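You operate a simulated robot arm through the tools that you are given. There is no shell and no other tool. Be economical: measure what you need, move in short steps, check, and stop when the job is done.

You are at the controls of a simulated robot arm. One attempt, no reset.

JOB
Fit both 25 g weights on the round plate, at 135 and opposite; run the balancing machine and stop it.
Fine: lid shut; stop once the reading shows.

Only the result counts: the job must be done as asked and must still hold three seconds after the hand-in. Knocking over, shifting, dropping, spilling or breaking anything else fails it. A push-on lid holds only when it is set on centred and level and pressed home; a screw cap is set on level and turned clockwise until tight.

ROBOT AND FRAMES
A 7-joint arm with a two-finger parallel gripper on a trunk, on a base that drives. Base frame: it is fixed to the floor where the robot stands at the start and does not move with it; the origin is under the middle of the robot, x ahead of it, y to its left, z up. Units: cm, degrees, N and s.
Its first joint turns from -166.0 to 166.0 degrees. Places, roughly: balancing machine [70, -10, 90]; blue sensor arm [60, 50, 100]; clear lid of the balancing machine [70, -10, 100]; green start button of the balancing machine [50, -20, 90]; grey knob of the rub test [60, 80, 110]; left clamp knob [50, 110, 90]; left oil knob [70, 100, 100]; power switch of the balancing machine [50, 10, 90]; power switch of the read-out box [70, 140, 100]; power switch of the speed box [40, 160, 80]; red stop button of the balancing machine [50, -20, 90]; right clamp knob [50, 60, 90]; right oil knob [70, 60, 100]; round plate [70, -10, 90]; speed dial [50, 150, 90]; switch of the socket bar of the big table [100, 130, 80]. Payload 4.4 kg.
The TCP is the grasp point between the finger pads, 2.3 cm short of the fingertips. In the tool frame z runs along the fingers and y along their closing line. Largest opening 9.4 cm; finger width 3.8, thickness 1; the body of the gripper, 5.4 by 9.6 cm, starts 3.9 cm behind the TCP.
Orientation is that of the tool frame in the base frame, as a unit quaternion [x, y, z, w]. With the fingers straight down and closing along the base's y, the tool's x points along the base's -x, its y along +y and its z along -z.

CONTROLS
- The arm moves only by the tool send_rows. Its argument "commands" is one flat list of numbers, 6 for each row, row after row: the shift along the base's x, y, z in units of 30 mm (1.0 is 30 mm), then the turn, a rotation vector about the base's x, y, z in units of 8 degrees (1.0 is 8 degrees). In form: [x, y, z, ax, ay, az, x, y, z, ax, ay, az, ...]. A call has 1 to 8 rows; each row shifts and turns the commanded pose from where the row before left it. "hand" is the opening, from 0 (shut) to 1 (fully open), set as the call begins (left out, the last holds). A call with a number of a shift or a turn outside -1 to 1 is refused whole. Rows are played at 5 a second. More than 5 cm and 8.6 degrees between two rows, or a gripper value outside its range, and nothing of the call is played. Where a pose cannot be reached the arm comes as near as it can. A force on the tool above 40 N (or 10 N above the force at the start of the call, whichever is more), or a blocked arm, ends the call early, and 0.2 s more pass. Each finger travels about 10.8 cm/s and halts on what it meets, pressing with about 25 N; the grip force reading is that of the motor and also rises with nothing between the fingers. The clock runs only during rows and for 0.2 s after the last one: add rows that do not move to give the fingers time. It gives the time, the measured TCP pose, the force on the tool (base axes), the opening and the grip force at its end, in the units of the frame above (readings bear some noise), with the torque about the TCP (base axes, N m) and any sound that the robot's microphone picked up.
- Cameras (640 x 400 px; columns grow to the right, rows downward): "scene" is now at [18.7, 22.69, 148.62]; the picture's right is [-0.16, -0.99, 0.00], its down [-0.39, 0.06, -0.92] and it looks along [0.91, -0.15, -0.40] (base axes); focal length 214 px, centre (320, 200). "wrist" rides on the gripper at [8.6, 1.6, -7.5] in the tool frame; the picture's right is [-0.18, 0.98, 0.00], its down [-0.58, -0.11, -0.81] and it looks along [-0.79, -0.15, 0.59] (tool axes); focal length 243 px, centre (320, 200). There is no depth. A picture from a camera that has moved, and an enlarged one, comes with that camera's place and axes in the base frame and with its lens. The place of the scene camera against the robot may be out by one fixed shift of up to 1.2 cm in any direction.
- grab_frame(camera): a new picture of that camera. It takes no simulated time.
- base_move(legs): drives the robot by 1 to 6 legs, each [ahead, left, turn to the left] in cm, cm and degrees, along the robot's own axes; the way and the turn of a leg run together, so that a leg with both is an arc; at most 150 cm and 180 degrees a leg. The arm and the cameras ride along, it lands a little off, and it stops where it bumps. It gives what a move gives.
- aim_head(pan, tilt): turns the head with the scene camera to pan (to the left, within 120 degrees either way) and tilt (down, from -29 to 69), counted from straight ahead of the robot. It gives what a move gives.
- inspect(camera, box): a new picture of the part [left, top, right, bottom] of that camera's present view, enlarged. It takes no simulated time.
- sign_off(): hands the job in; it is judged then, once.

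Work in short steps. Places have to be worked out from the pictures, the camera data and where the tool is seen: move nearer, look again, correct. Check each grasp and each placing, and mend what went wrong. You have 120 turns and 78 pictures in all, those below and enlarged ones among them. Open the gripper and draw the arm clear of the work before you hand the job in, unless the task says otherwise; then end with one line.

The tools are called after "Emit:" as a command line: name --argument value ..., lists and objects as JSON in quotes. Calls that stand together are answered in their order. send_rows: Moves the arm, as the interface text tells. Its arguments: {"type":"object","properties":{"commands":{"type":"array","items":{"type":"number"}},"hand":{"type":"number"}},"required":["commands"]} The other tools are called the same way: base_move (legs) drives the base; aim_head (pan, tilt) turns the head that bears the scene camera; grab_frame (camera) takes a picture; inspect (camera, box) takes an enlarged picture of a part of a camera's view; sign_off () hands the job in.

At the start:

```text
time_s: 0.0
ee_pos: [55.34, 17.66, 153.3]
orientation: [0.0, 1.0, 0.0, 0.0]
force: [-0.5, -0.7, 0.1]
moment: [0.0, 0.02, -0.03]
gripper_width: 9.37
grasp_force: 0.0
robot x, y, heading: [0.35, -0.14, 0.1]
head pan, tilt: [-9.2, 23.3]
```

scene: 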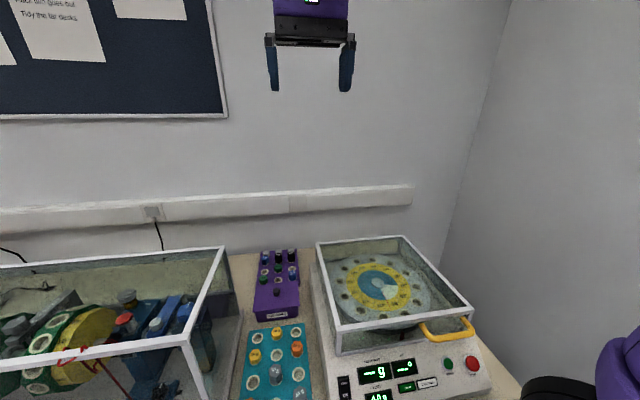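
wrist: 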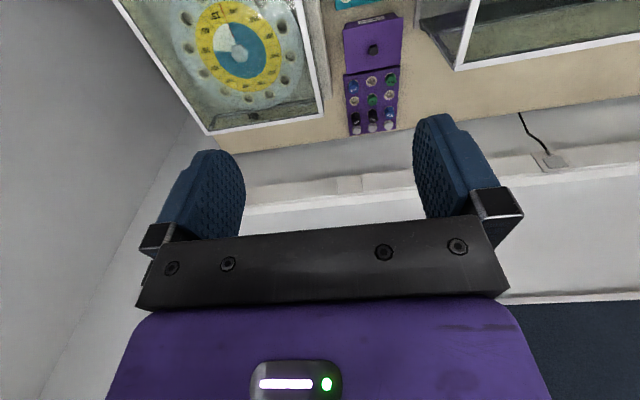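

The machine lies ahead right with a clear lid with a yellow handle; two trays of pegs lie left of it. I tilt the head down and look closer.

Emit:
aim_head --pan -12 --tilt 48

Emit:
grab_frame --camera "scene"

```text
time_s: 0.9
ee_pos: [55.39, 17.58, 153.15]
orientation: [0.001, 1.0, 0.0, 0.0]
force: [0.5, -0.1, 0.6]
moment: [0.01, 0.0, 0.01]
gripper_width: 9.39
grasp_force: 0.0
robot x, y, heading: [0.11, 0.1, -0.2]
head pan, tilt: [-12.0, 48.0]
```

```text
75 pictures are left
camera scene: at [17.28, 22.54, 144.87], right [-0.21, -0.98, 0.0], down [-0.73, 0.15, -0.67], along [0.66, -0.14, -0.74], focal length 214 px, centre (320, 200)
```

scene: 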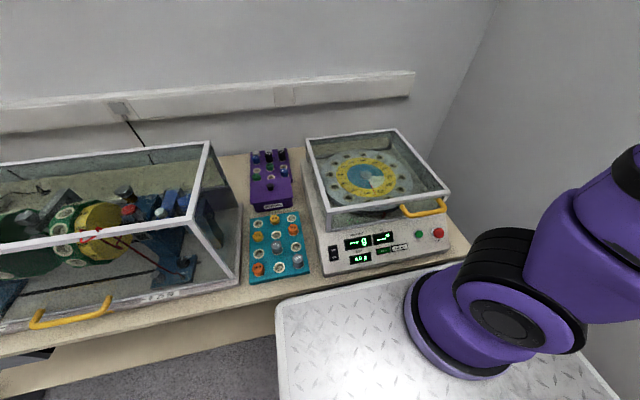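

Good overview; I enlarge the machine and the two weight trays.

Emit:
inspect --camera "scene" --box '[300, 120, 460, 220]'

Emit:
inspect --camera "scene" --box '[235, 200, 331, 290]'

Emit:
inspect --camera "scene" --box '[316, 205, 460, 285]'

Emit:
inspect --camera "scene" --box '[235, 140, 315, 215]'

```text
4.00 times, centred on (380, 170) of scene
camera zoom: at [17.28, 22.54, 144.87], right [-0.21, -0.98, 0.0], down [-0.73, 0.15, -0.67], along [0.66, -0.14, -0.74], focal length 858 px, centre (80, 320)
```

zoom: 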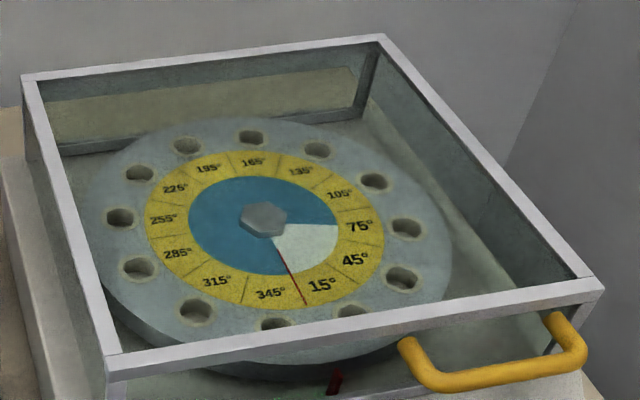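

```text
4.44 times, centred on (283, 245) of scene
camera zoom: at [17.28, 22.54, 144.87], right [-0.21, -0.98, 0.0], down [-0.73, 0.15, -0.67], along [0.66, -0.14, -0.74], focal length 953 px, centre (484, 0)
```

zoom: 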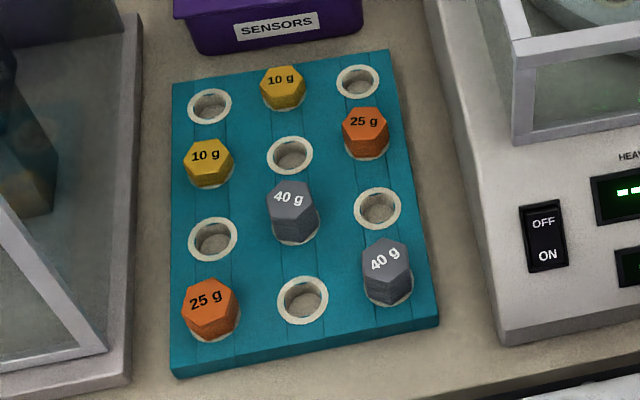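

```text
4.44 times, centred on (388, 245) of scene
camera zoom: at [17.28, 22.54, 144.87], right [-0.21, -0.98, 0.0], down [-0.73, 0.15, -0.67], along [0.66, -0.14, -0.74], focal length 953 px, centre (18, 0)
```

zoom: 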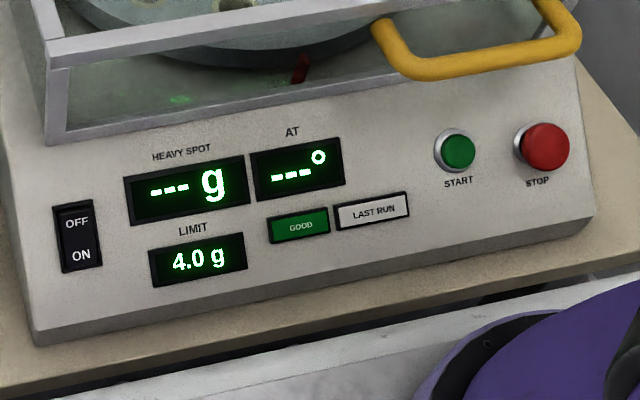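

```text
5.33 times, centred on (275, 178) of scene
camera zoom: at [17.28, 22.54, 144.87], right [-0.21, -0.98, 0.0], down [-0.73, 0.15, -0.67], along [0.66, -0.14, -0.74], focal length 1144 px, centre (560, 320)
```

zoom: 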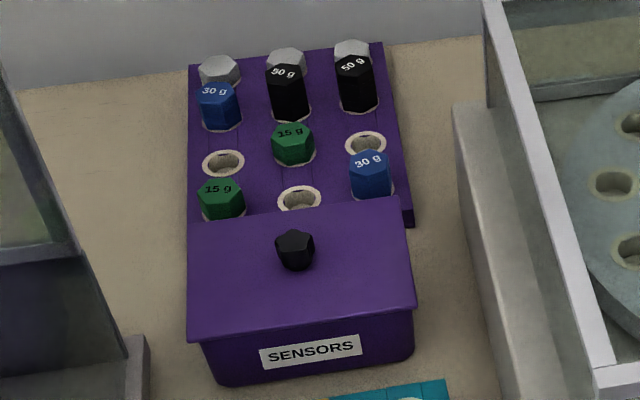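

All readable: the two orange 25 g weights are in the teal tray, the plate has holes 15…345 every 30° (135 and 315 needed), and the power seems on. I bring the wrist camera closer to measure the lid and handle.

Emit:
send_rows --commands '[-0.35, -0.9, -0.9, 0, 0, 0, -0.35, -0.9, -0.9, 0, 0, 0, -0.35, -0.9, -0.9, 0, 0, 0, -0.35, -0.9, -0.9, 0, 0, 0, -0.35, -0.9, -0.9, 0, 0, 0, -0.35, -0.9, -0.9, 0, 0, 0, -0.35, -0.9, -0.9, 0, 0, 0, -0.35, -0.9, -0.9, 0, 0, 0]'

Emit:
grab_frame --camera "wrist"

```text
time_s: 2.7
ee_pos: [47.06, -3.98, 131.68]
orientation: [-0.002, 1.0, 0.0, 0.001]
force: [-0.6, 0.6, -0.4]
moment: [0.03, 0.02, -0.01]
gripper_width: 9.42
grasp_force: 0.0
robot x, y, heading: [0.34, -0.15, -0.0]
head pan, tilt: [-12.0, 48.0]
```

```text
70 pictures are left
camera wrist: at [38.36, -2.27, 139.09], right [0.18, 0.98, 0.0], down [0.58, -0.11, 0.81], along [0.79, -0.15, -0.59], focal length 243 px, centre (320, 200)
```

wrist: 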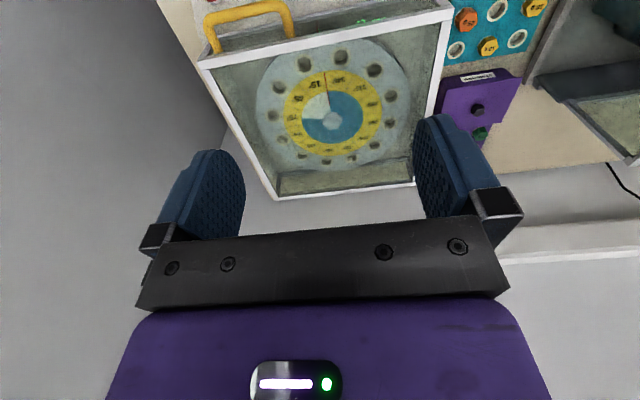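

Triangulated: lid top ≈ z 101.5 (x 52–86, y −23…12), handle bar ≈ (47.7, −14.2, 98.3), running along y. I back the base away for room, then turn the tool to point forward with a vertical closing line.

Emit:
base_move --legs '[[-22, 0, 0]]'

Emit:
send_rows --commands '[0, 0, 0, 0.577, -0.577, -0.577, 0, 0, 0, 0.577, -0.577, -0.577, 0, 0, 0, 0.577, -0.577, -0.577, 0, 0, 0, 0.577, -0.577, -0.577, 0, 0, 0, 0.577, -0.577, -0.577, 0, 0, 0, 0.577, -0.577, -0.577, 0, 0, 0, 0.577, -0.577, -0.577, 0, 0, 0, 0.577, -0.577, -0.577]'

Emit:
send_rows --commands '[0, 0, 0, 0.577, -0.577, -0.577, 0, 0, 0, 0.577, -0.577, -0.577, 0, 0, 0, 0.577, -0.577, -0.577, 0, 0, 0, 0.577, -0.577, -0.577, 0, 0, 0, 0.577, -0.577, -0.577, 0, 0, 0, 0.577, -0.577, -0.577, 0, 0, 0, 0.577, -0.577, -0.577]'

Emit:
grab_frame --camera "scene"

```text
time_s: 4.4
ee_pos: [24.82, -4.03, 131.73]
orientation: [0.0, 1.0, 0.0, 0.0]
force: [-0.3, -0.9, 0.2]
moment: [0.0, 0.03, -0.01]
gripper_width: 9.39
grasp_force: 0.0
robot x, y, heading: [-22.21, -0.22, 0.2]
head pan, tilt: [-12.0, 48.0]
```

```text
time_s: 6.2
ee_pos: [26.3, -4.33, 134.75]
orientation: [0.305, 0.848, 0.306, 0.307]
force: [-1.2, 0.4, -0.7]
moment: [-0.01, 0.0, 0.01]
gripper_width: 9.37
grasp_force: 0.2
out of reach, approached as far as the arm can: row 7, 8
robot x, y, heading: [-22.34, 0.14, 0.2]
head pan, tilt: [-12.0, 48.0]
```

```text
time_s: 7.8
ee_pos: [30.49, -4.75, 146.38]
orientation: [0.5, 0.499, 0.5, 0.501]
force: [0.7, -0.5, 0.6]
moment: [-0.02, 0.03, 0.04]
gripper_width: 9.4
grasp_force: 0.1
out of reach, approached as far as the arm can: row 1, 2, 3, 4, 5, 6, 7
robot x, y, heading: [-22.17, 0.05, 0.1]
head pan, tilt: [-12.0, 48.0]
```

```text
69 pictures are left
camera scene: at [-4.93, 22.54, 144.87], right [-0.21, -0.98, 0.0], down [-0.73, 0.15, -0.67], along [0.65, -0.14, -0.74], focal length 214 px, centre (320, 200)
```

scene: 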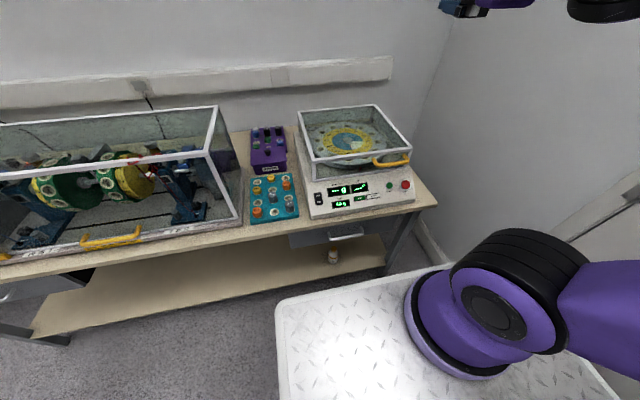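

Orientation reached; the arm was pushed outward by its inner limit. I move toward a spot in front of the handle, pitching down a little.

Emit:
send_rows --commands '[0.7, -0.4, -0.7, 0, 0, 0, 0.7, -0.4, -0.7, 0, 0, 0, 0.3, -0.4, -0.9, 0, 0.5, 0, 0.3, -0.4, -0.9, 0, 0.5, 0, 0, -0.4, -0.9, 0, 0.5, 0, 0, -0.4, -0.9, 0, 0.5, 0, 0, -0.4, -0.9, 0, 0, 0, 0, -0.4, -0.9, 0, 0, 0]' --hand 0.4

Emit:
grab_frame --camera "scene"

```text
time_s: 9.6
ee_pos: [41.55, -15.33, 132.37]
orientation: [0.565, 0.565, 0.425, 0.425]
force: [0.4, 1.1, 0.1]
moment: [-0.01, -0.01, -0.01]
gripper_width: 3.77
grasp_force: 0.1
out of reach, approached as far as the arm can: row 1, 2, 3, 4, 5, 6, 7, 8
robot x, y, heading: [-22.51, -0.02, 0.1]
head pan, tilt: [-12.0, 48.0]
```

```text
68 pictures are left
camera scene: at [-4.94, 22.58, 144.87], right [-0.21, -0.98, 0.0], down [-0.73, 0.15, -0.67], along [0.65, -0.14, -0.74], focal length 214 px, centre (320, 200)
```

scene: 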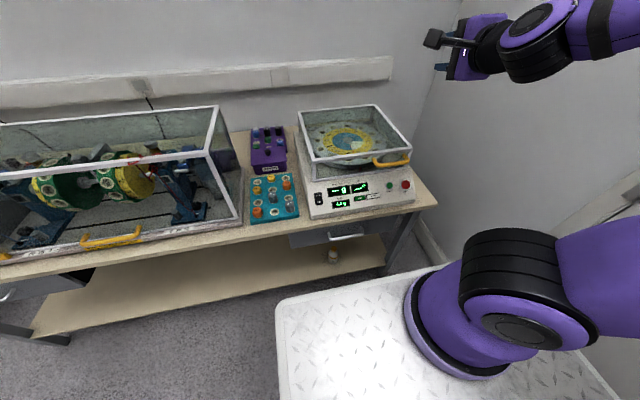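

The inner limit keeps the arm high; I back off another 16 cm and then descend to the handle height.

Emit:
base_move --legs '[[-16, 0, 0]]'

Emit:
send_rows --commands '[0.9, 0, -0.4, 0, 0, 0, 0.9, 0, -0.6, 0, 0, 0, 0.5, 0, -0.9, 0, 0, 0, 0, 0, -0.9, 0, 0, 0, 0, 0, -0.9, 0, 0, 0]'

```text
time_s: 11.0
ee_pos: [25.41, -15.31, 132.34]
orientation: [0.564, 0.566, 0.425, 0.426]
force: [0.6, -0.4, 0.0]
moment: [-0.01, 0.0, -0.03]
gripper_width: 3.74
grasp_force: 0.1
robot x, y, heading: [-38.56, -0.23, 0.2]
head pan, tilt: [-12.0, 48.0]
```

```text
time_s: 12.2
ee_pos: [32.37, -15.37, 121.21]
orientation: [0.564, 0.566, 0.426, 0.426]
force: [0.4, 0.4, -0.1]
moment: [0.0, 0.04, -0.06]
gripper_width: 3.75
grasp_force: 0.1
robot x, y, heading: [-38.25, -0.24, 0.1]
head pan, tilt: [-12.0, 48.0]
```

Commands track the measured pose now. I descend to about z 100 in front of the handle and look.

Emit:
send_rows --commands '[0.3, 0, -0.9, 0, 0, 0, 0.3, 0, -0.9, 0, 0, 0, 0.3, 0, -0.9, 0, 0, 0, 0.2, 0.1, -0.9, 0, 0, 0, 0.2, 0.1, -0.9, 0, 0, 0, 0.2, 0.1, -0.9, 0, 0, 0, 0, 0.1, -0.9, 0, 0, 0]'

Emit:
grab_frame --camera "wrist"

Emit:
grab_frame --camera "scene"

```text
time_s: 13.8
ee_pos: [36.72, -14.1, 102.36]
orientation: [0.564, 0.565, 0.426, 0.426]
force: [-0.3, -0.1, 0.2]
moment: [-0.02, 0.02, -0.01]
gripper_width: 3.77
grasp_force: 0.1
robot x, y, heading: [-38.5, -0.16, -0.3]
head pan, tilt: [-12.0, 48.0]
```

```text
67 pictures are left
camera wrist: at [30.0, -5.36, 105.91], right [0.27, -0.18, 0.95], down [-0.8, -0.58, 0.12], along [0.53, -0.79, -0.3], focal length 243 px, centre (320, 200)
```

wrist: 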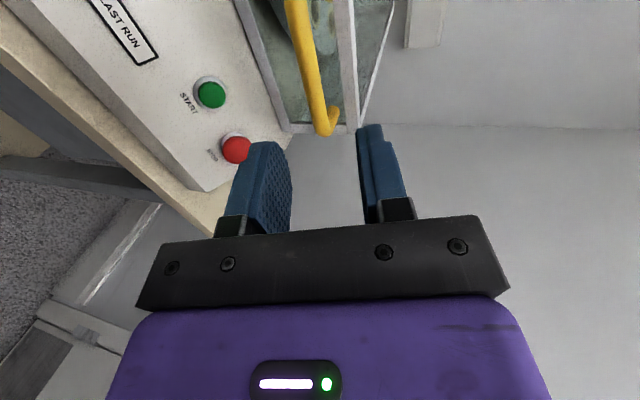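

```text
66 pictures are left
camera scene: at [-21.19, 22.55, 144.87], right [-0.21, -0.98, 0.0], down [-0.73, 0.15, -0.67], along [0.65, -0.14, -0.74], focal length 214 px, centre (320, 200)
```

scene: 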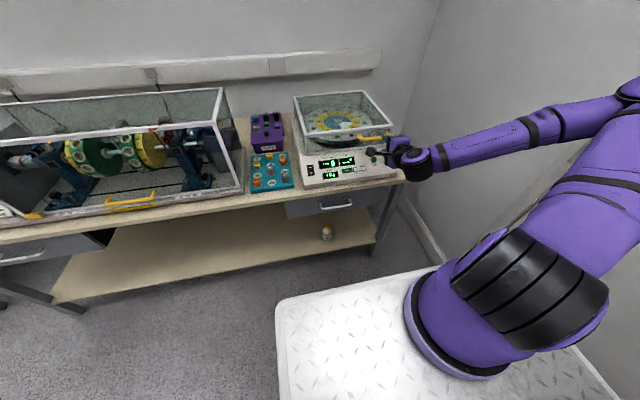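

The bar is at z ≈ 98.6, x ≈ 47.7, and the tool is nearly lined up. I advance along the tool axis so that the fingers straddle the bar.

Emit:
send_rows --commands '[0.7, 0, -0.28, 0, 0, 0, 0.7, 0, -0.25, 0, 0, 0, 0.7, 0, -0.25, 0, 0, 0, 0.7, 0, -0.22, 0, 0, 0, 0.7, 0, -0.22, 0, 0, 0, 0.1, 0, 0, 0, 0, 0]'

Emit:
grab_frame --camera "wrist"

```text
time_s: 15.2
ee_pos: [47.65, -14.06, 98.58]
orientation: [0.563, 0.566, 0.425, 0.426]
force: [-0.1, 0.0, 0.1]
moment: [-0.01, -0.02, -0.06]
gripper_width: 3.75
grasp_force: 0.1
robot x, y, heading: [-38.34, -0.53, -0.0]
head pan, tilt: [-12.0, 48.0]
```

```text
65 pictures are left
camera wrist: at [40.83, -5.37, 102.23], right [0.27, -0.18, 0.94], down [-0.8, -0.58, 0.12], along [0.53, -0.79, -0.3], focal length 243 px, centre (320, 200)
```

wrist: 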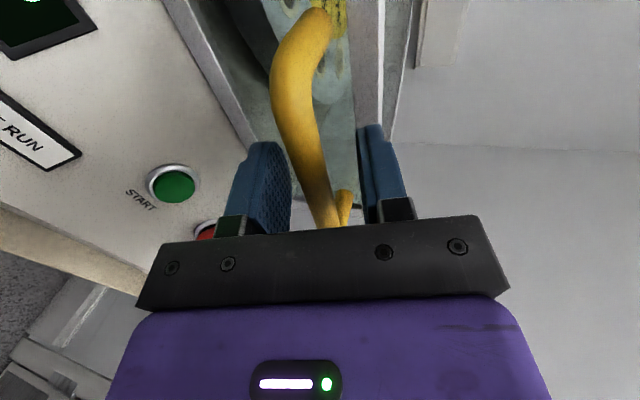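

The bar is between the fingers. I narrow the grip to a loose cage and lift about 10 cm along the arc expected for a rear hinge, turning the tool along.

Emit:
send_rows --commands '[0, 0, 0, 0, 0, 0, 0.05, 0, 0.64, 0, 0.36, 0, 0.1, 0, 0.64, 0, 0.36, 0, 0.15, 0, 0.64, 0, 0.36, 0, 0.18, 0, 0.64, 0, 0.36, 0, 0.22, 0, 0.64, 0, 0.36, 0]' --hand 0.22

Emit:
grab_frame --camera "scene"

```text
time_s: 16.6
ee_pos: [49.65, -14.18, 108.22]
orientation: [0.614, 0.614, 0.351, 0.351]
force: [-4.0, -0.5, -0.8]
moment: [0.03, 0.05, 0.09]
gripper_width: 2.14
grasp_force: 0.5
robot x, y, heading: [-38.28, -0.06, 0.2]
head pan, tilt: [-12.0, 48.0]
```

```text
64 pictures are left
camera scene: at [-21.14, 22.5, 144.87], right [-0.21, -0.98, 0.0], down [-0.73, 0.15, -0.67], along [0.65, -0.14, -0.74], focal length 214 px, centre (320, 200)
```

scene: 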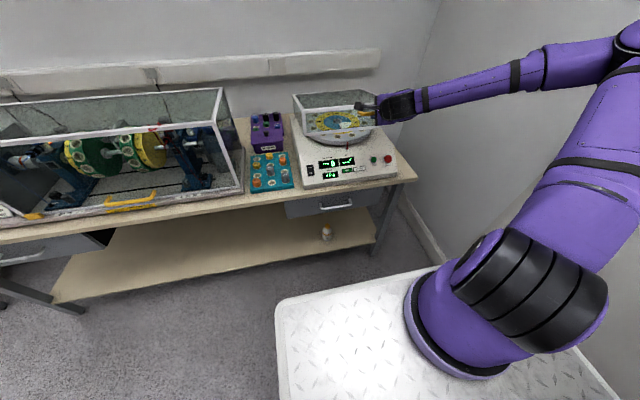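

The lid swings on a rear hinge. I continue the arc.

Emit:
send_rows --commands '[0.34, 0, 0.83, 0, 0.5, 0, 0.39, 0, 0.81, 0, 0.5, 0, 0.45, 0, 0.78, 0, 0.5, 0, 0.5, 0, 0.74, 0, 0.5, 0, 0.55, 0, 0.71, 0, 0.5, 0, 0.6, 0, 0.67, 0, 0.5, 0, 0.64, 0, 0.62, 0, 0.5, 0, 0.69, 0, 0.58, 0, 0.5, 0]'

Emit:
grab_frame --camera "scene"

Emit:
grab_frame --camera "wrist"

```text
time_s: 18.4
ee_pos: [62.2, -14.13, 125.68]
orientation: [0.686, 0.688, 0.168, 0.168]
force: [-0.9, -1.2, 0.4]
moment: [0.01, 0.02, 0.03]
gripper_width: 2.07
grasp_force: 0.2
robot x, y, heading: [-38.25, 0.05, 0.4]
head pan, tilt: [-12.0, 48.0]
```

```text
63 pictures are left
camera scene: at [-21.19, 22.5, 144.87], right [-0.21, -0.98, 0.0], down [-0.73, 0.15, -0.67], along [0.65, -0.14, -0.74], focal length 214 px, centre (320, 200)
```

scene: 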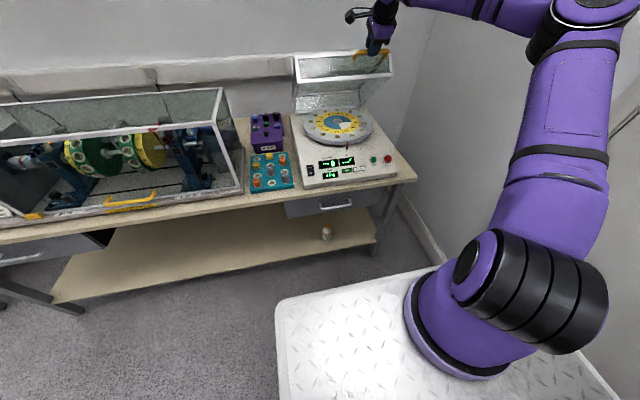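

```text
62 pictures are left
camera wrist: at [60.16, -5.44, 132.98], right [0.87, -0.18, 0.45], down [-0.47, -0.58, 0.66], along [0.14, -0.79, -0.59], focal length 243 px, centre (320, 200)
```

wrist: 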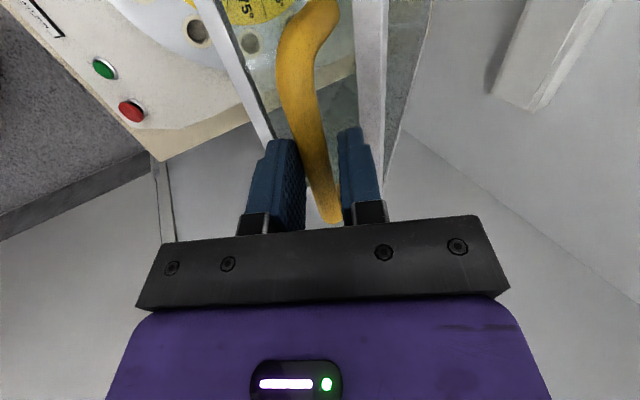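

Cage holds well; lid about halfway. I continue toward upright with less tool turn to save reach.

Emit:
send_rows --commands '[0.73, 0, 0.53, 0, 0.4, 0, 0.76, 0, 0.48, 0, 0.4, 0, 0.79, 0, 0.42, 0, 0.3, 0, 0.82, 0, 0.36, 0, 0.3, 0, 0.84, 0, 0.31, 0, 0.3, 0]'

Emit:
grab_frame --camera "scene"

```text
time_s: 19.6
ee_pos: [70.14, -15.87, 130.43]
orientation: [0.7, 0.704, 0.085, 0.085]
force: [-1.1, 0.0, 0.0]
moment: [-0.04, -0.02, 0.0]
gripper_width: 2.05
grasp_force: 0.0
out of reach, approached as far as the arm can: row 4, 5
robot x, y, heading: [-38.4, -0.12, 0.1]
head pan, tilt: [-12.0, 48.0]
```

```text
61 pictures are left
camera scene: at [-21.18, 22.62, 144.86], right [-0.2, -0.98, 0.0], down [-0.73, 0.15, -0.67], along [0.65, -0.14, -0.74], focal length 214 px, centre (320, 200)
```

scene: 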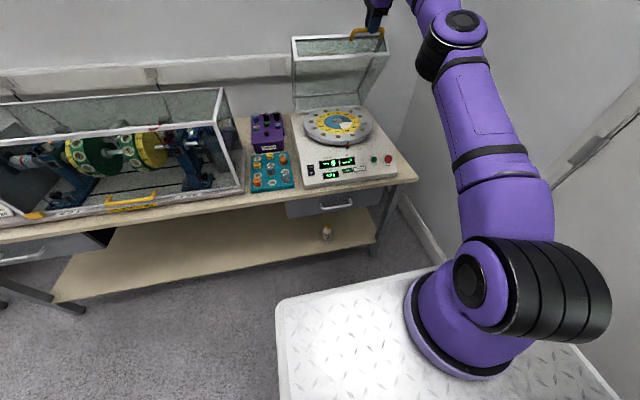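

Lid at roughly 65° and the arm is at its outer limit; I creep the base forward in small steps so the cage follows the flat part of the arc.

Emit:
base_move --legs '[[4, 0, 0]]'

Emit:
send_rows --commands '[0, 0, 0.45, 0, 0, 0]'

Emit:
base_move --legs '[[4, 0, 0]]'

Emit:
send_rows --commands '[0, 0, 0.3, 0, 0, 0]'

Emit:
grab_frame --camera "scene"

Emit:
grab_frame --camera "wrist"

```text
time_s: 20.5
ee_pos: [74.08, -16.28, 130.46]
orientation: [0.702, 0.702, 0.086, 0.085]
force: [0.2, 0.1, -0.5]
moment: [0.01, -0.01, 0.0]
gripper_width: 2.05
grasp_force: 0.0
robot x, y, heading: [-34.73, -0.15, 0.0]
head pan, tilt: [-12.0, 48.0]
```

```text
time_s: 20.9
ee_pos: [73.84, -16.34, 131.75]
orientation: [0.702, 0.701, 0.086, 0.086]
force: [1.0, 0.6, -0.4]
moment: [0.0, -0.01, -0.01]
gripper_width: 2.09
grasp_force: 0.0
robot x, y, heading: [-34.23, -0.03, -0.0]
head pan, tilt: [-12.0, 48.0]
```

```text
time_s: 21.8
ee_pos: [77.79, -16.27, 131.85]
orientation: [0.701, 0.702, 0.086, 0.086]
force: [1.1, -0.4, 0.3]
moment: [-0.02, -0.02, -0.01]
gripper_width: 2.07
grasp_force: 0.1
robot x, y, heading: [-30.61, -0.19, -0.1]
head pan, tilt: [-12.0, 48.0]
```

```text
time_s: 22.2
ee_pos: [77.49, -16.22, 132.53]
orientation: [0.702, 0.702, 0.087, 0.087]
force: [0.4, -0.5, 0.3]
moment: [0.03, 0.01, 0.03]
gripper_width: 2.09
grasp_force: 0.0
out of reach, approached as far as the arm can: row 1
robot x, y, heading: [-30.44, 0.27, 0.1]
head pan, tilt: [-12.0, 48.0]
```

```text
60 pictures are left
camera scene: at [-13.14, 22.54, 144.87], right [-0.21, -0.98, 0.0], down [-0.73, 0.15, -0.67], along [0.65, -0.14, -0.74], focal length 214 px, centre (320, 200)
```

scene: 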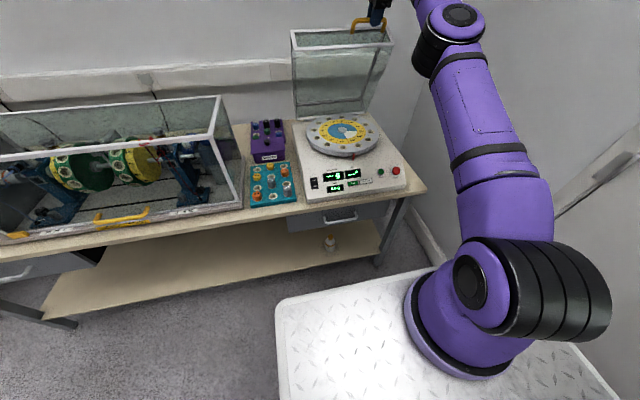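

```text
59 pictures are left
camera wrist: at [77.23, -7.5, 140.12], right [0.95, -0.18, 0.24], down [-0.3, -0.58, 0.76], along [0.0, -0.79, -0.61], focal length 243 px, centre (320, 200)
```

wrist: 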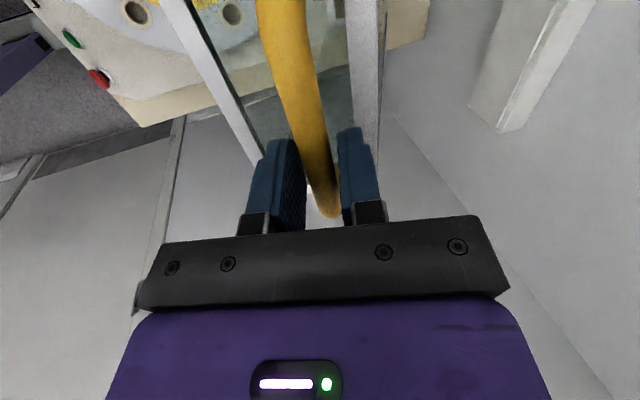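

Lid about 77° open. Continue forward in small steps, watching the force for its end stop.

Emit:
base_move --legs '[[4, 0, 0]]'

Emit:
base_move --legs '[[4, 0, 0]]'

Emit:
grab_frame --camera "scene"

Emit:
grab_frame --camera "wrist"

```text
time_s: 23.1
ee_pos: [81.48, -16.18, 132.58]
orientation: [0.702, 0.702, 0.087, 0.087]
force: [0.2, -0.4, -0.2]
moment: [0.01, 0.01, 0.02]
gripper_width: 2.05
grasp_force: 0.0
robot x, y, heading: [-26.33, -0.21, 0.0]
head pan, tilt: [-12.0, 48.0]
```

```text
time_s: 23.9
ee_pos: [85.62, -16.39, 132.51]
orientation: [0.701, 0.702, 0.088, 0.087]
force: [0.5, 0.1, 0.2]
moment: [-0.02, 0.0, 0.01]
gripper_width: 2.07
grasp_force: 0.1
robot x, y, heading: [-22.47, -0.13, -0.0]
head pan, tilt: [-12.0, 48.0]
```

```text
58 pictures are left
camera scene: at [-5.09, 22.55, 144.87], right [-0.21, -0.98, 0.0], down [-0.73, 0.15, -0.67], along [0.65, -0.14, -0.74], focal length 214 px, centre (320, 200)
```

scene: 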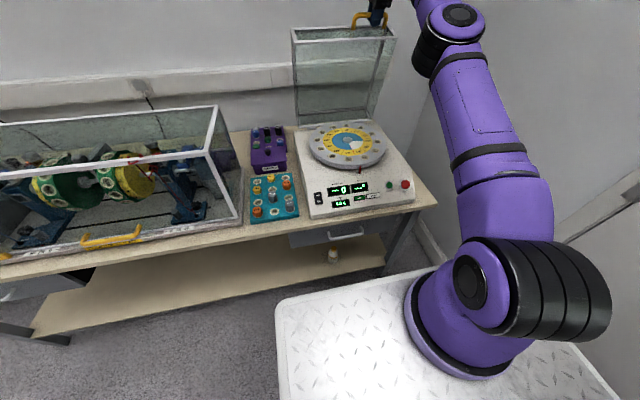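

```text
57 pictures are left
camera wrist: at [85.26, -7.51, 140.13], right [0.95, -0.18, 0.24], down [-0.3, -0.58, 0.76], along [0.0, -0.79, -0.61], focal length 243 px, centre (320, 200)
```

wrist: 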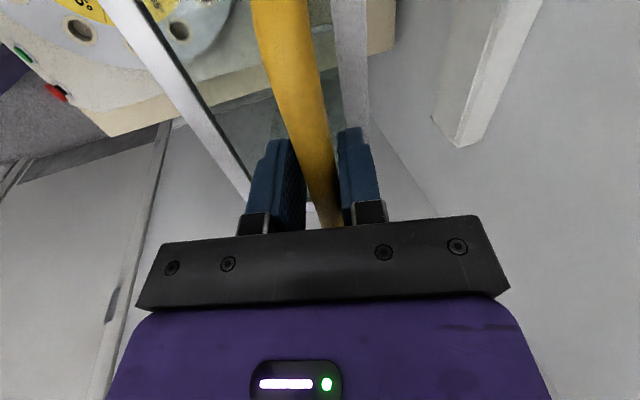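

Near upright; another step forward.

Emit:
base_move --legs '[[3, 0, 0]]'

Emit:
base_move --legs '[[3, 0, 0]]'

Emit:
grab_frame --camera "wrist"

```text
time_s: 24.8
ee_pos: [88.54, -16.28, 132.47]
orientation: [0.702, 0.701, 0.087, 0.087]
force: [-0.8, -0.4, 0.3]
moment: [0.03, -0.05, -0.01]
gripper_width: 2.1
grasp_force: 0.4
robot x, y, heading: [-19.43, 0.21, 0.2]
head pan, tilt: [-12.0, 48.0]
```

```text
time_s: 25.6
ee_pos: [91.55, -16.3, 132.6]
orientation: [0.702, 0.702, 0.087, 0.087]
force: [0.6, 0.0, 0.9]
moment: [0.0, 0.01, 0.02]
gripper_width: 2.08
grasp_force: 0.0
robot x, y, heading: [-16.43, -0.02, 0.1]
head pan, tilt: [-12.0, 48.0]
```

```text
56 pictures are left
camera wrist: at [91.29, -7.53, 140.13], right [0.95, -0.18, 0.24], down [-0.3, -0.58, 0.76], along [0.0, -0.79, -0.61], focal length 243 px, centre (320, 200)
```

wrist: 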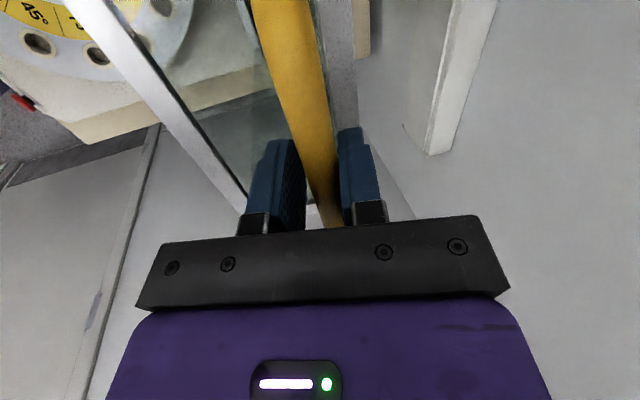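

Past vertical with no resistance yet. A few more centimetres.

Emit:
base_move --legs '[[3, 0, 0]]'

Emit:
base_move --legs '[[2, 0, 0]]'

Emit:
grab_frame --camera "scene"

```text
time_s: 26.4
ee_pos: [94.5, -16.25, 132.62]
orientation: [0.702, 0.702, 0.086, 0.087]
force: [0.0, 0.1, 0.2]
moment: [0.0, 0.02, -0.04]
gripper_width: 2.1
grasp_force: 0.2
robot x, y, heading: [-13.54, 0.32, -0.1]
head pan, tilt: [-12.0, 48.0]
```

```text
time_s: 27.2
ee_pos: [96.56, -16.27, 132.53]
orientation: [0.702, 0.701, 0.087, 0.087]
force: [0.1, -0.1, 0.2]
moment: [0.04, 0.0, 0.02]
gripper_width: 2.05
grasp_force: 0.0
robot x, y, heading: [-11.49, 0.13, -0.0]
head pan, tilt: [-12.0, 48.0]
```

```text
55 pictures are left
camera scene: at [5.93, 22.57, 144.87], right [-0.21, -0.98, 0.0], down [-0.73, 0.15, -0.67], along [0.65, -0.14, -0.74], focal length 214 px, centre (320, 200)
```

scene: 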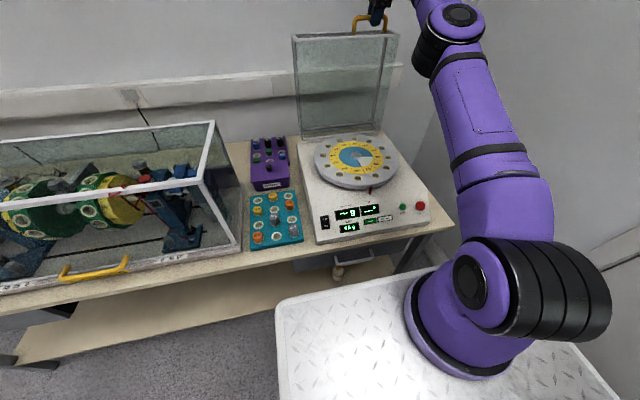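

The lid leans back well past vertical with no load on the fingers. I widen the cage and check whether it stays.

Emit:
send_rows --commands '[0, 0, 0, 0, 0, 0, 0, 0, 0, 0, 0, 0, 0, 0, 0, 0, 0, 0]' --hand 0.5

Emit:
grab_frame --camera "wrist"

```text
time_s: 28.0
ee_pos: [96.61, -16.27, 132.56]
orientation: [0.702, 0.702, 0.087, 0.087]
force: [0.8, 0.8, 1.1]
moment: [-0.01, 0.03, -0.02]
gripper_width: 4.68
grasp_force: 0.0
robot x, y, heading: [-11.62, 0.22, 0.2]
head pan, tilt: [-12.0, 48.0]
```

```text
54 pictures are left
camera wrist: at [96.28, -7.53, 140.14], right [0.95, -0.18, 0.24], down [-0.3, -0.58, 0.76], along [0.0, -0.79, -0.61], focal length 243 px, centre (320, 200)
```

wrist: 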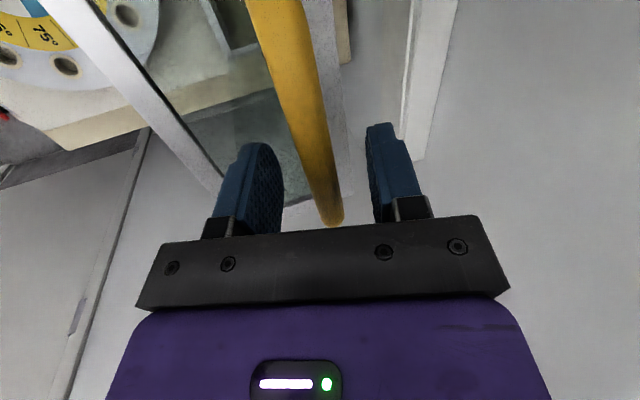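

The bar stays put mid-gap. I withdraw upward along the tool axis.

Emit:
send_rows --commands '[-0.2, 0, 0.8, 0, 0, 0, -0.2, 0, 0.8, 0, 0, 0, -0.2, 0, 0.8, 0, 0, 0, -0.3, 0, 0.8, 0, 0, 0, -0.9, 0, 0.4, 0, 0, 0, -1, 0, 0, 0, 0, 0]'

Emit:
grab_frame --camera "scene"

```text
time_s: 29.4
ee_pos: [86.64, -16.13, 142.57]
orientation: [0.701, 0.702, 0.087, 0.087]
force: [0.2, 0.8, 0.5]
moment: [-0.05, 0.0, 0.0]
gripper_width: 4.71
grasp_force: 0.1
out of reach, approached as far as the arm can: row 1, 2, 3, 4
robot x, y, heading: [-10.61, 0.01, -0.0]
head pan, tilt: [-12.0, 48.0]
```

```text
53 pictures are left
camera scene: at [5.94, 22.64, 144.86], right [-0.21, -0.98, 0.0], down [-0.73, 0.15, -0.67], along [0.65, -0.14, -0.74], focal length 214 px, centre (320, 200)
```

scene: 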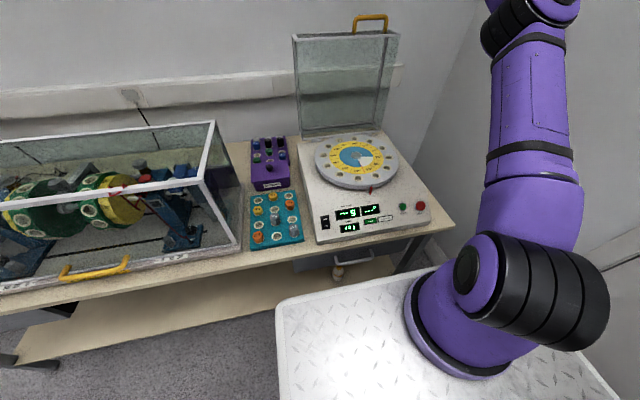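

The lid stays open on its own. Now I turn the tool to straight down, closing along y (camera on the robot side), and move above the tray.

Emit:
send_rows --commands '[-0.9, 0.3, 0, 0, 0.9, 0, -0.9, 0.3, 0, 0, 0.85, 0, -0.9, 0.3, -0.1, 0, 0, 1, -0.7, 0.5, -0.2, 0, 0, 1, -0.5, 0.5, -0.2, 0, 0, 1, 0, 0.5, 0, 0, 0, 1, 0, 0.5, 0, 0, 0, 1, 0, 0.5, 0, 0, 0, 1]' --hand 0.6

Emit:
send_rows --commands '[-0.6, 0.6, -0.4, 0, 0, 1, -0.6, 0.6, -0.4, 0, 0, 1, -0.6, 0.6, -0.4, 0, 0, 1, -0.6, 0.6, -0.4, 0, 0, 1, -0.6, 0.6, -0.4, 0, 0, 1, -0.6, 0.6, -0.4, 0, 0, 0.25, 0, 0.6, -0.4, 0, 0, 0]'

Emit:
grab_frame --camera "wrist"

```text
time_s: 31.2
ee_pos: [74.86, -6.03, 141.0]
orientation: [0.358, 0.934, 0.0, 0.0]
force: [1.1, 0.7, -0.3]
moment: [0.03, -0.03, 0.01]
gripper_width: 5.66
grasp_force: 0.2
robot x, y, heading: [-11.19, -0.11, 0.0]
head pan, tilt: [-12.0, 48.0]
```

```text
time_s: 32.8
ee_pos: [64.04, 6.58, 132.75]
orientation: [-0.001, 1.0, 0.001, 0.001]
force: [0.3, 0.4, -1.0]
moment: [0.01, 0.03, 0.01]
gripper_width: 5.64
grasp_force: 0.1
robot x, y, heading: [-11.24, -0.14, 0.1]
head pan, tilt: [-12.0, 48.0]
```

```text
52 pictures are left
camera wrist: at [55.35, 8.28, 140.16], right [0.18, 0.98, 0.0], down [0.58, -0.11, 0.81], along [0.79, -0.15, -0.59], focal length 243 px, centre (320, 200)
```

wrist: 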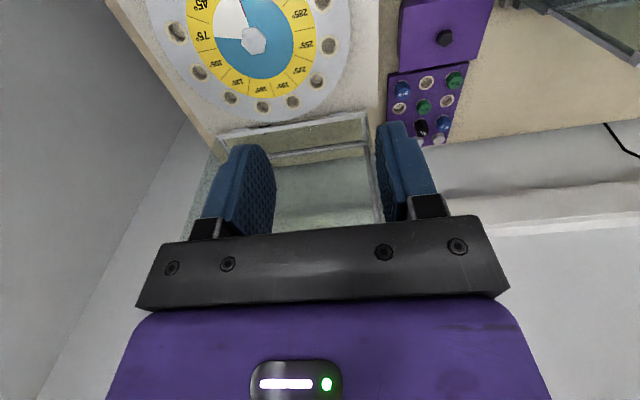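

I move back and left toward the tray at moderate height to view it.

Emit:
send_rows --commands '[-0.8, 0.75, -0.55, 0, 0, 0, -0.8, 0.75, -0.55, 0, 0, 0, -0.8, 0.75, -0.55, 0, 0, 0, -0.8, 0.75, -0.55, 0, 0, 0, -0.8, 0.75, -0.55, 0, 0, 0, -0.8, 0.75, -0.55, 0, 0, 0, -0.8, 0.75, -0.55, 0, 0, 0, -0.8, 0.75, -0.55, 0, 0, 0]'

Emit:
grab_frame --camera "wrist"

Emit:
grab_frame --camera "scene"

```text
time_s: 34.6
ee_pos: [44.97, 24.38, 119.4]
orientation: [0.001, 1.0, 0.001, -0.001]
force: [-0.3, 0.2, -0.2]
moment: [0.04, 0.04, -0.01]
gripper_width: 5.64
grasp_force: 0.0
robot x, y, heading: [-11.66, -0.08, 0.0]
head pan, tilt: [-12.0, 48.0]
```

```text
51 pictures are left
camera wrist: at [36.3, 26.17, 126.85], right [0.19, 0.98, 0.0], down [0.58, -0.11, 0.81], along [0.79, -0.15, -0.59], focal length 243 px, centre (320, 200)
```

wrist: 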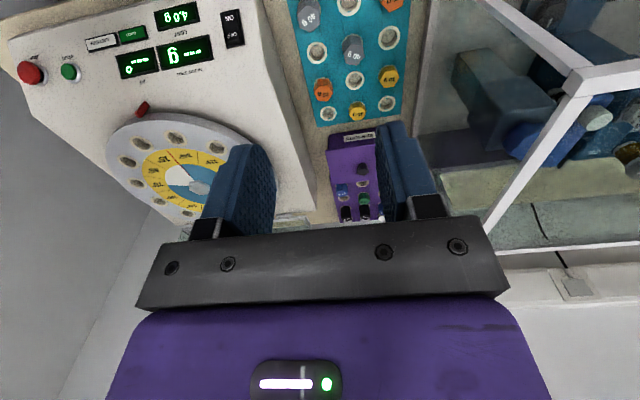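

```text
50 pictures are left
camera scene: at [5.95, 22.5, 144.87], right [-0.21, -0.98, 0.0], down [-0.73, 0.15, -0.67], along [0.65, -0.14, -0.74], focal length 214 px, centre (320, 200)
```

scene: 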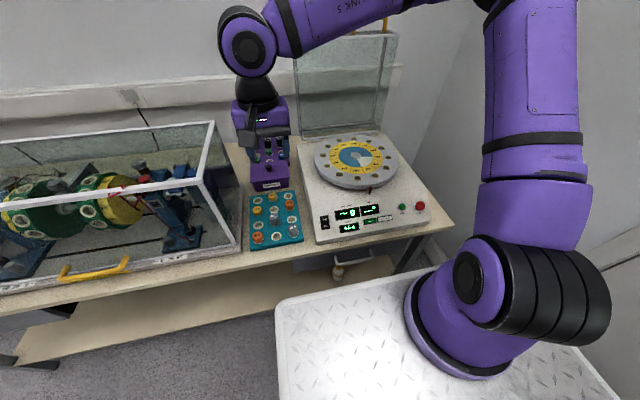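

The right-column 25 g weight computes to ≈ (57.8, 22.6, top z 88), the front-left one to ≈ (48, 33.3). I descend to hover over the first with a moderate opening.

Emit:
send_rows --commands '[0.6, -0.08, -0.8, 0, 0, 0, 0.6, -0.08, -0.8, 0, 0, 0, 0.6, -0.08, -0.8, 0, 0, 0, 0.6, -0.08, -0.8, 0, 0, 0, 0.6, -0.08, -0.8, 0, 0, 0, 0.6, -0.08, -0.8, 0, 0, 0, 0.6, -0.08, -0.8, 0, 0, 0, 0, 0, -0.8, 0, 0, 0]' --hand 0.55

Emit:
grab_frame --camera "wrist"

```text
time_s: 36.4
ee_pos: [57.42, 22.86, 100.36]
orientation: [0.0, 1.0, 0.0, 0.0]
force: [-0.3, 0.3, -0.2]
moment: [-0.01, 0.01, 0.01]
gripper_width: 5.18
grasp_force: 0.0
robot x, y, heading: [-11.27, 0.05, -0.1]
head pan, tilt: [-12.0, 48.0]
```

```text
49 pictures are left
camera wrist: at [48.8, 24.64, 107.68], right [0.18, 0.98, 0.0], down [0.58, -0.11, 0.81], along [0.79, -0.15, -0.59], focal length 243 px, centre (320, 200)
```

wrist: 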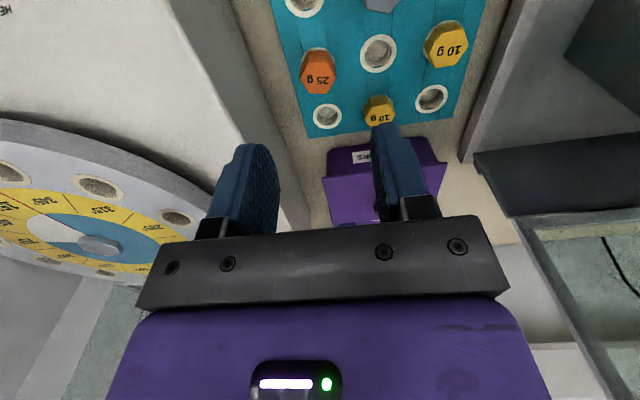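

Top centre ≈ (58.5, 22.7). I align and go down 5 cm, then look again.

Emit:
send_rows --commands '[0.35, -0.04, -0.5, 0, 0, 0, 0, 0, -0.7, 0, 0, 0, 0, 0, -0.7, 0, 0, 0]'

Emit:
grab_frame --camera "wrist"

Emit:
inspect --camera "scene" --box '[220, 150, 330, 260]'

```text
time_s: 37.2
ee_pos: [58.51, 22.88, 94.49]
orientation: [0.0, 1.0, 0.001, 0.0]
force: [-0.5, -0.6, 0.2]
moment: [0.0, -0.01, -0.02]
gripper_width: 5.16
grasp_force: 0.0
robot x, y, heading: [-11.47, 0.02, 0.2]
head pan, tilt: [-12.0, 48.0]
```

```text
48 pictures are left
camera wrist: at [49.87, 24.56, 101.92], right [0.18, 0.98, 0.0], down [0.58, -0.11, 0.81], along [0.79, -0.15, -0.59], focal length 243 px, centre (320, 200)
```

wrist: 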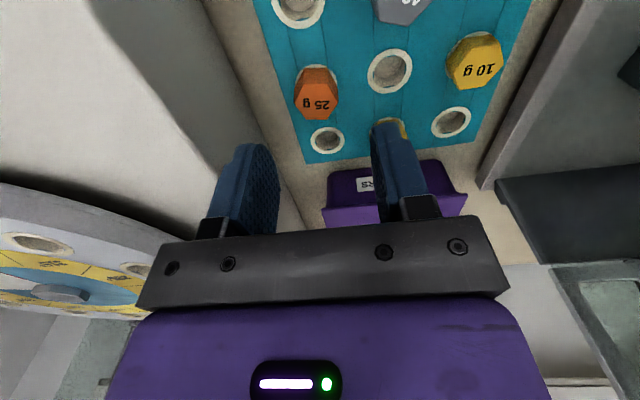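

```text
3.64 times, centred on (275, 205) of scene
camera zoom: at [5.91, 22.57, 144.87], right [-0.21, -0.98, 0.0], down [-0.73, 0.15, -0.67], along [0.65, -0.14, -0.74], focal length 780 px, centre (484, 182)
```

zoom: 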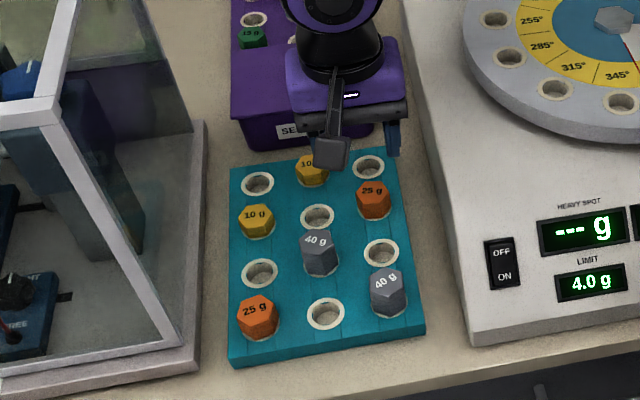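

Combining all rays, the weight's top fits best at ≈ (60.4, 22.6, 84.5). I shift +1.9 in x, go down to z 89 and re-check.

Emit:
send_rows --commands '[0.63, -0.08, -0.6, 0, 0, 0, 0, 0, -0.6, 0, 0, 0, 0, 0, -0.6, 0, 0, 0]'

Emit:
inspect --camera "wrist" --box '[200, 40, 440, 240]'

```text
time_s: 38.0
ee_pos: [60.41, 22.65, 89.17]
orientation: [-0.001, 1.0, 0.0, 0.0]
force: [-0.3, 0.1, 0.6]
moment: [-0.01, -0.05, -0.04]
gripper_width: 5.18
grasp_force: 0.2
robot x, y, heading: [-11.22, -0.09, -0.0]
head pan, tilt: [-12.0, 48.0]
```

```text
2.00 times, centred on (320, 140) of wrist
camera zoom: at [51.73, 24.33, 96.57], right [0.18, 0.98, 0.0], down [0.58, -0.11, 0.81], along [0.79, -0.15, -0.59], focal length 485 px, centre (320, 320)
```

zoom: 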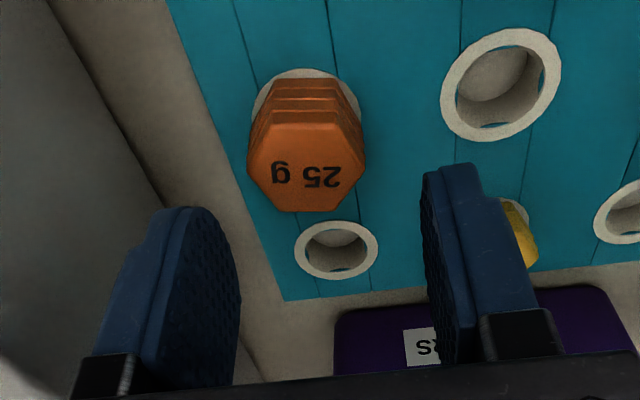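

Weight top centre ≈ (60.2, 22.3), tray surface about 2 cm below its top. I centre and descend so that the tips stop just above the tray, then close.

Emit:
send_rows --commands '[-0.07, -0.11, -0.4, 0, 0, 0, 0, 0, -0.4, 0, 0, 0, 0, 0, -0.4, 0, 0, 0, 0, 0, -0.13, 0, 0, 0]'

Emit:
inspect --camera "wrist" --box '[200, 40, 440, 240]'

```text
time_s: 39.0
ee_pos: [60.22, 22.15, 85.16]
orientation: [0.0, 1.0, 0.0, 0.001]
force: [0.1, -0.7, -0.2]
moment: [-0.02, -0.03, 0.0]
gripper_width: 5.16
grasp_force: 0.1
robot x, y, heading: [-11.3, 0.15, 0.1]
head pan, tilt: [-12.0, 48.0]
```

```text
2.00 times, centred on (320, 140) of wrist
camera zoom: at [51.54, 23.95, 92.55], right [0.18, 0.98, 0.0], down [0.58, -0.11, 0.81], along [0.79, -0.15, -0.59], focal length 485 px, centre (320, 320)
```

zoom: 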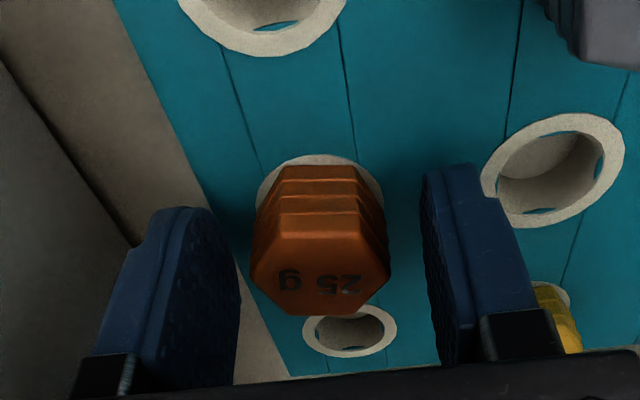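

The hexagon has its corners toward the fingers: flats normal lies about 23° further round. I turn the tool +23° about z in place and then close.

Emit:
send_rows --commands '[0, 0, 0.1, 0, 0, 0.95, -0.03, 0.03, 0, 0, 0, 0.95, 0, 0.02, -0.1, 0, 0, 0.95]'

Emit:
inspect --camera "wrist" --box '[200, 40, 440, 240]'

```text
time_s: 39.8
ee_pos: [60.0, 22.3, 85.18]
orientation: [-0.198, 0.98, 0.002, 0.0]
force: [-0.3, -0.2, -0.2]
moment: [-0.02, -0.03, 0.03]
gripper_width: 5.19
grasp_force: 0.0
robot x, y, heading: [-11.11, 0.01, -0.0]
head pan, tilt: [-12.0, 48.0]
```

```text
2.00 times, centred on (320, 140) of wrist
camera zoom: at [51.53, 20.58, 92.59], right [-0.21, 0.98, 0.0], down [0.58, 0.12, 0.81], along [0.79, 0.17, -0.59], focal length 485 px, centre (320, 320)
```

zoom: 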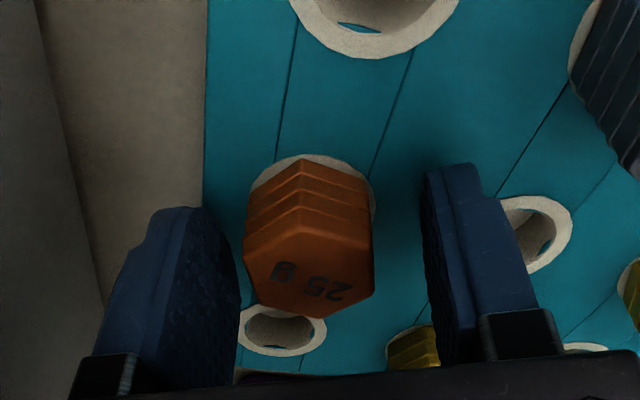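

Flats now face the pads. I shift 0.3 cm to centre and close.

Emit:
send_rows --commands '[0.02, -0.1, 0, 0, 0, 0]'

Emit:
send_rows --commands '[0, 0, 0, 0, 0, 0, 0, 0, 0, 0, 0, 0, 0, 0, 0, 0, 0, 0, 0, 0, 0, 0, 0, 0]' --hand 0.2

```text
time_s: 40.2
ee_pos: [60.16, 22.03, 85.17]
orientation: [-0.197, 0.98, 0.0, 0.0]
force: [-0.5, -0.9, -0.6]
moment: [-0.02, 0.0, -0.03]
gripper_width: 5.17
grasp_force: 0.1
robot x, y, heading: [-11.56, 0.23, 0.0]
head pan, tilt: [-12.0, 48.0]
```

```text
time_s: 41.2
ee_pos: [60.1, 21.98, 85.13]
orientation: [-0.198, 0.98, 0.001, 0.0]
force: [-0.2, 0.0, 1.6]
moment: [0.01, 0.02, -0.03]
gripper_width: 3.01
grasp_force: 25.1
robot x, y, heading: [-11.05, -0.11, -0.0]
head pan, tilt: [-12.0, 48.0]
```

Gripped at 3.0 cm width with 25 N. Lift straight up and look.

Emit:
send_rows --commands '[0, 0, 0.5, 0, 0, 0, 0, 0, 0.7, 0, 0, 0, 0, 0, 0.8, 0, 0, 0, 0, 0, 0.8, 0, 0, 0, 0, 0, 0.9, 0, 0, 0]'

Emit:
grab_frame --camera "wrist"

Emit:
grab_frame --camera "scene"

```text
time_s: 42.4
ee_pos: [60.2, 22.18, 96.31]
orientation: [-0.198, 0.98, 0.0, -0.001]
force: [0.6, 0.5, -0.7]
moment: [0.0, -0.01, -0.02]
gripper_width: 2.97
grasp_force: 24.9
robot x, y, heading: [-11.43, -0.03, -0.2]
head pan, tilt: [-12.0, 48.0]
```

```text
43 pictures are left
camera wrist: at [51.57, 20.36, 103.72], right [-0.21, 0.98, 0.0], down [0.58, 0.12, 0.81], along [0.79, 0.17, -0.59], focal length 243 px, centre (320, 200)
```

wrist: 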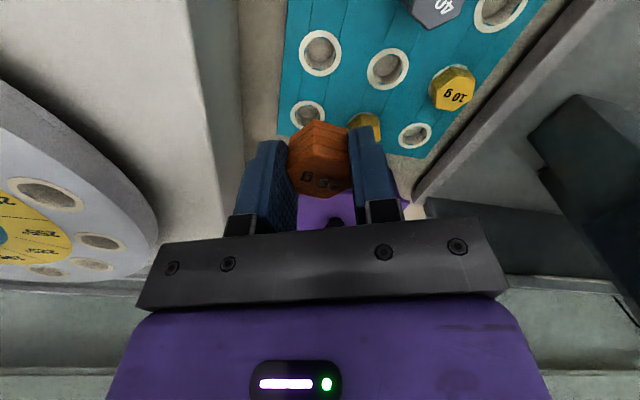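

```text
42 pictures are left
camera scene: at [5.95, 22.57, 144.86], right [-0.21, -0.98, 0.0], down [-0.73, 0.15, -0.67], along [0.65, -0.14, -0.74], focal length 214 px, centre (320, 200)
```

scene: 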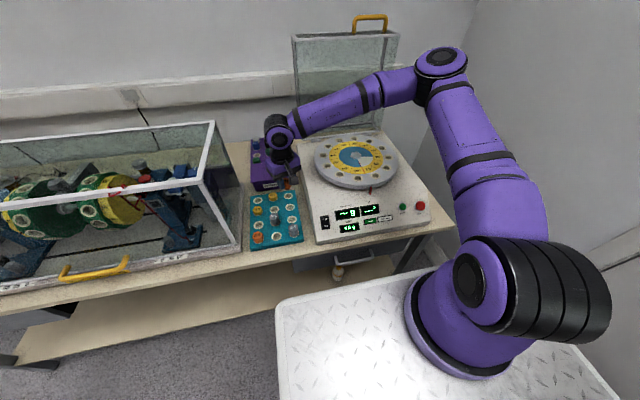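

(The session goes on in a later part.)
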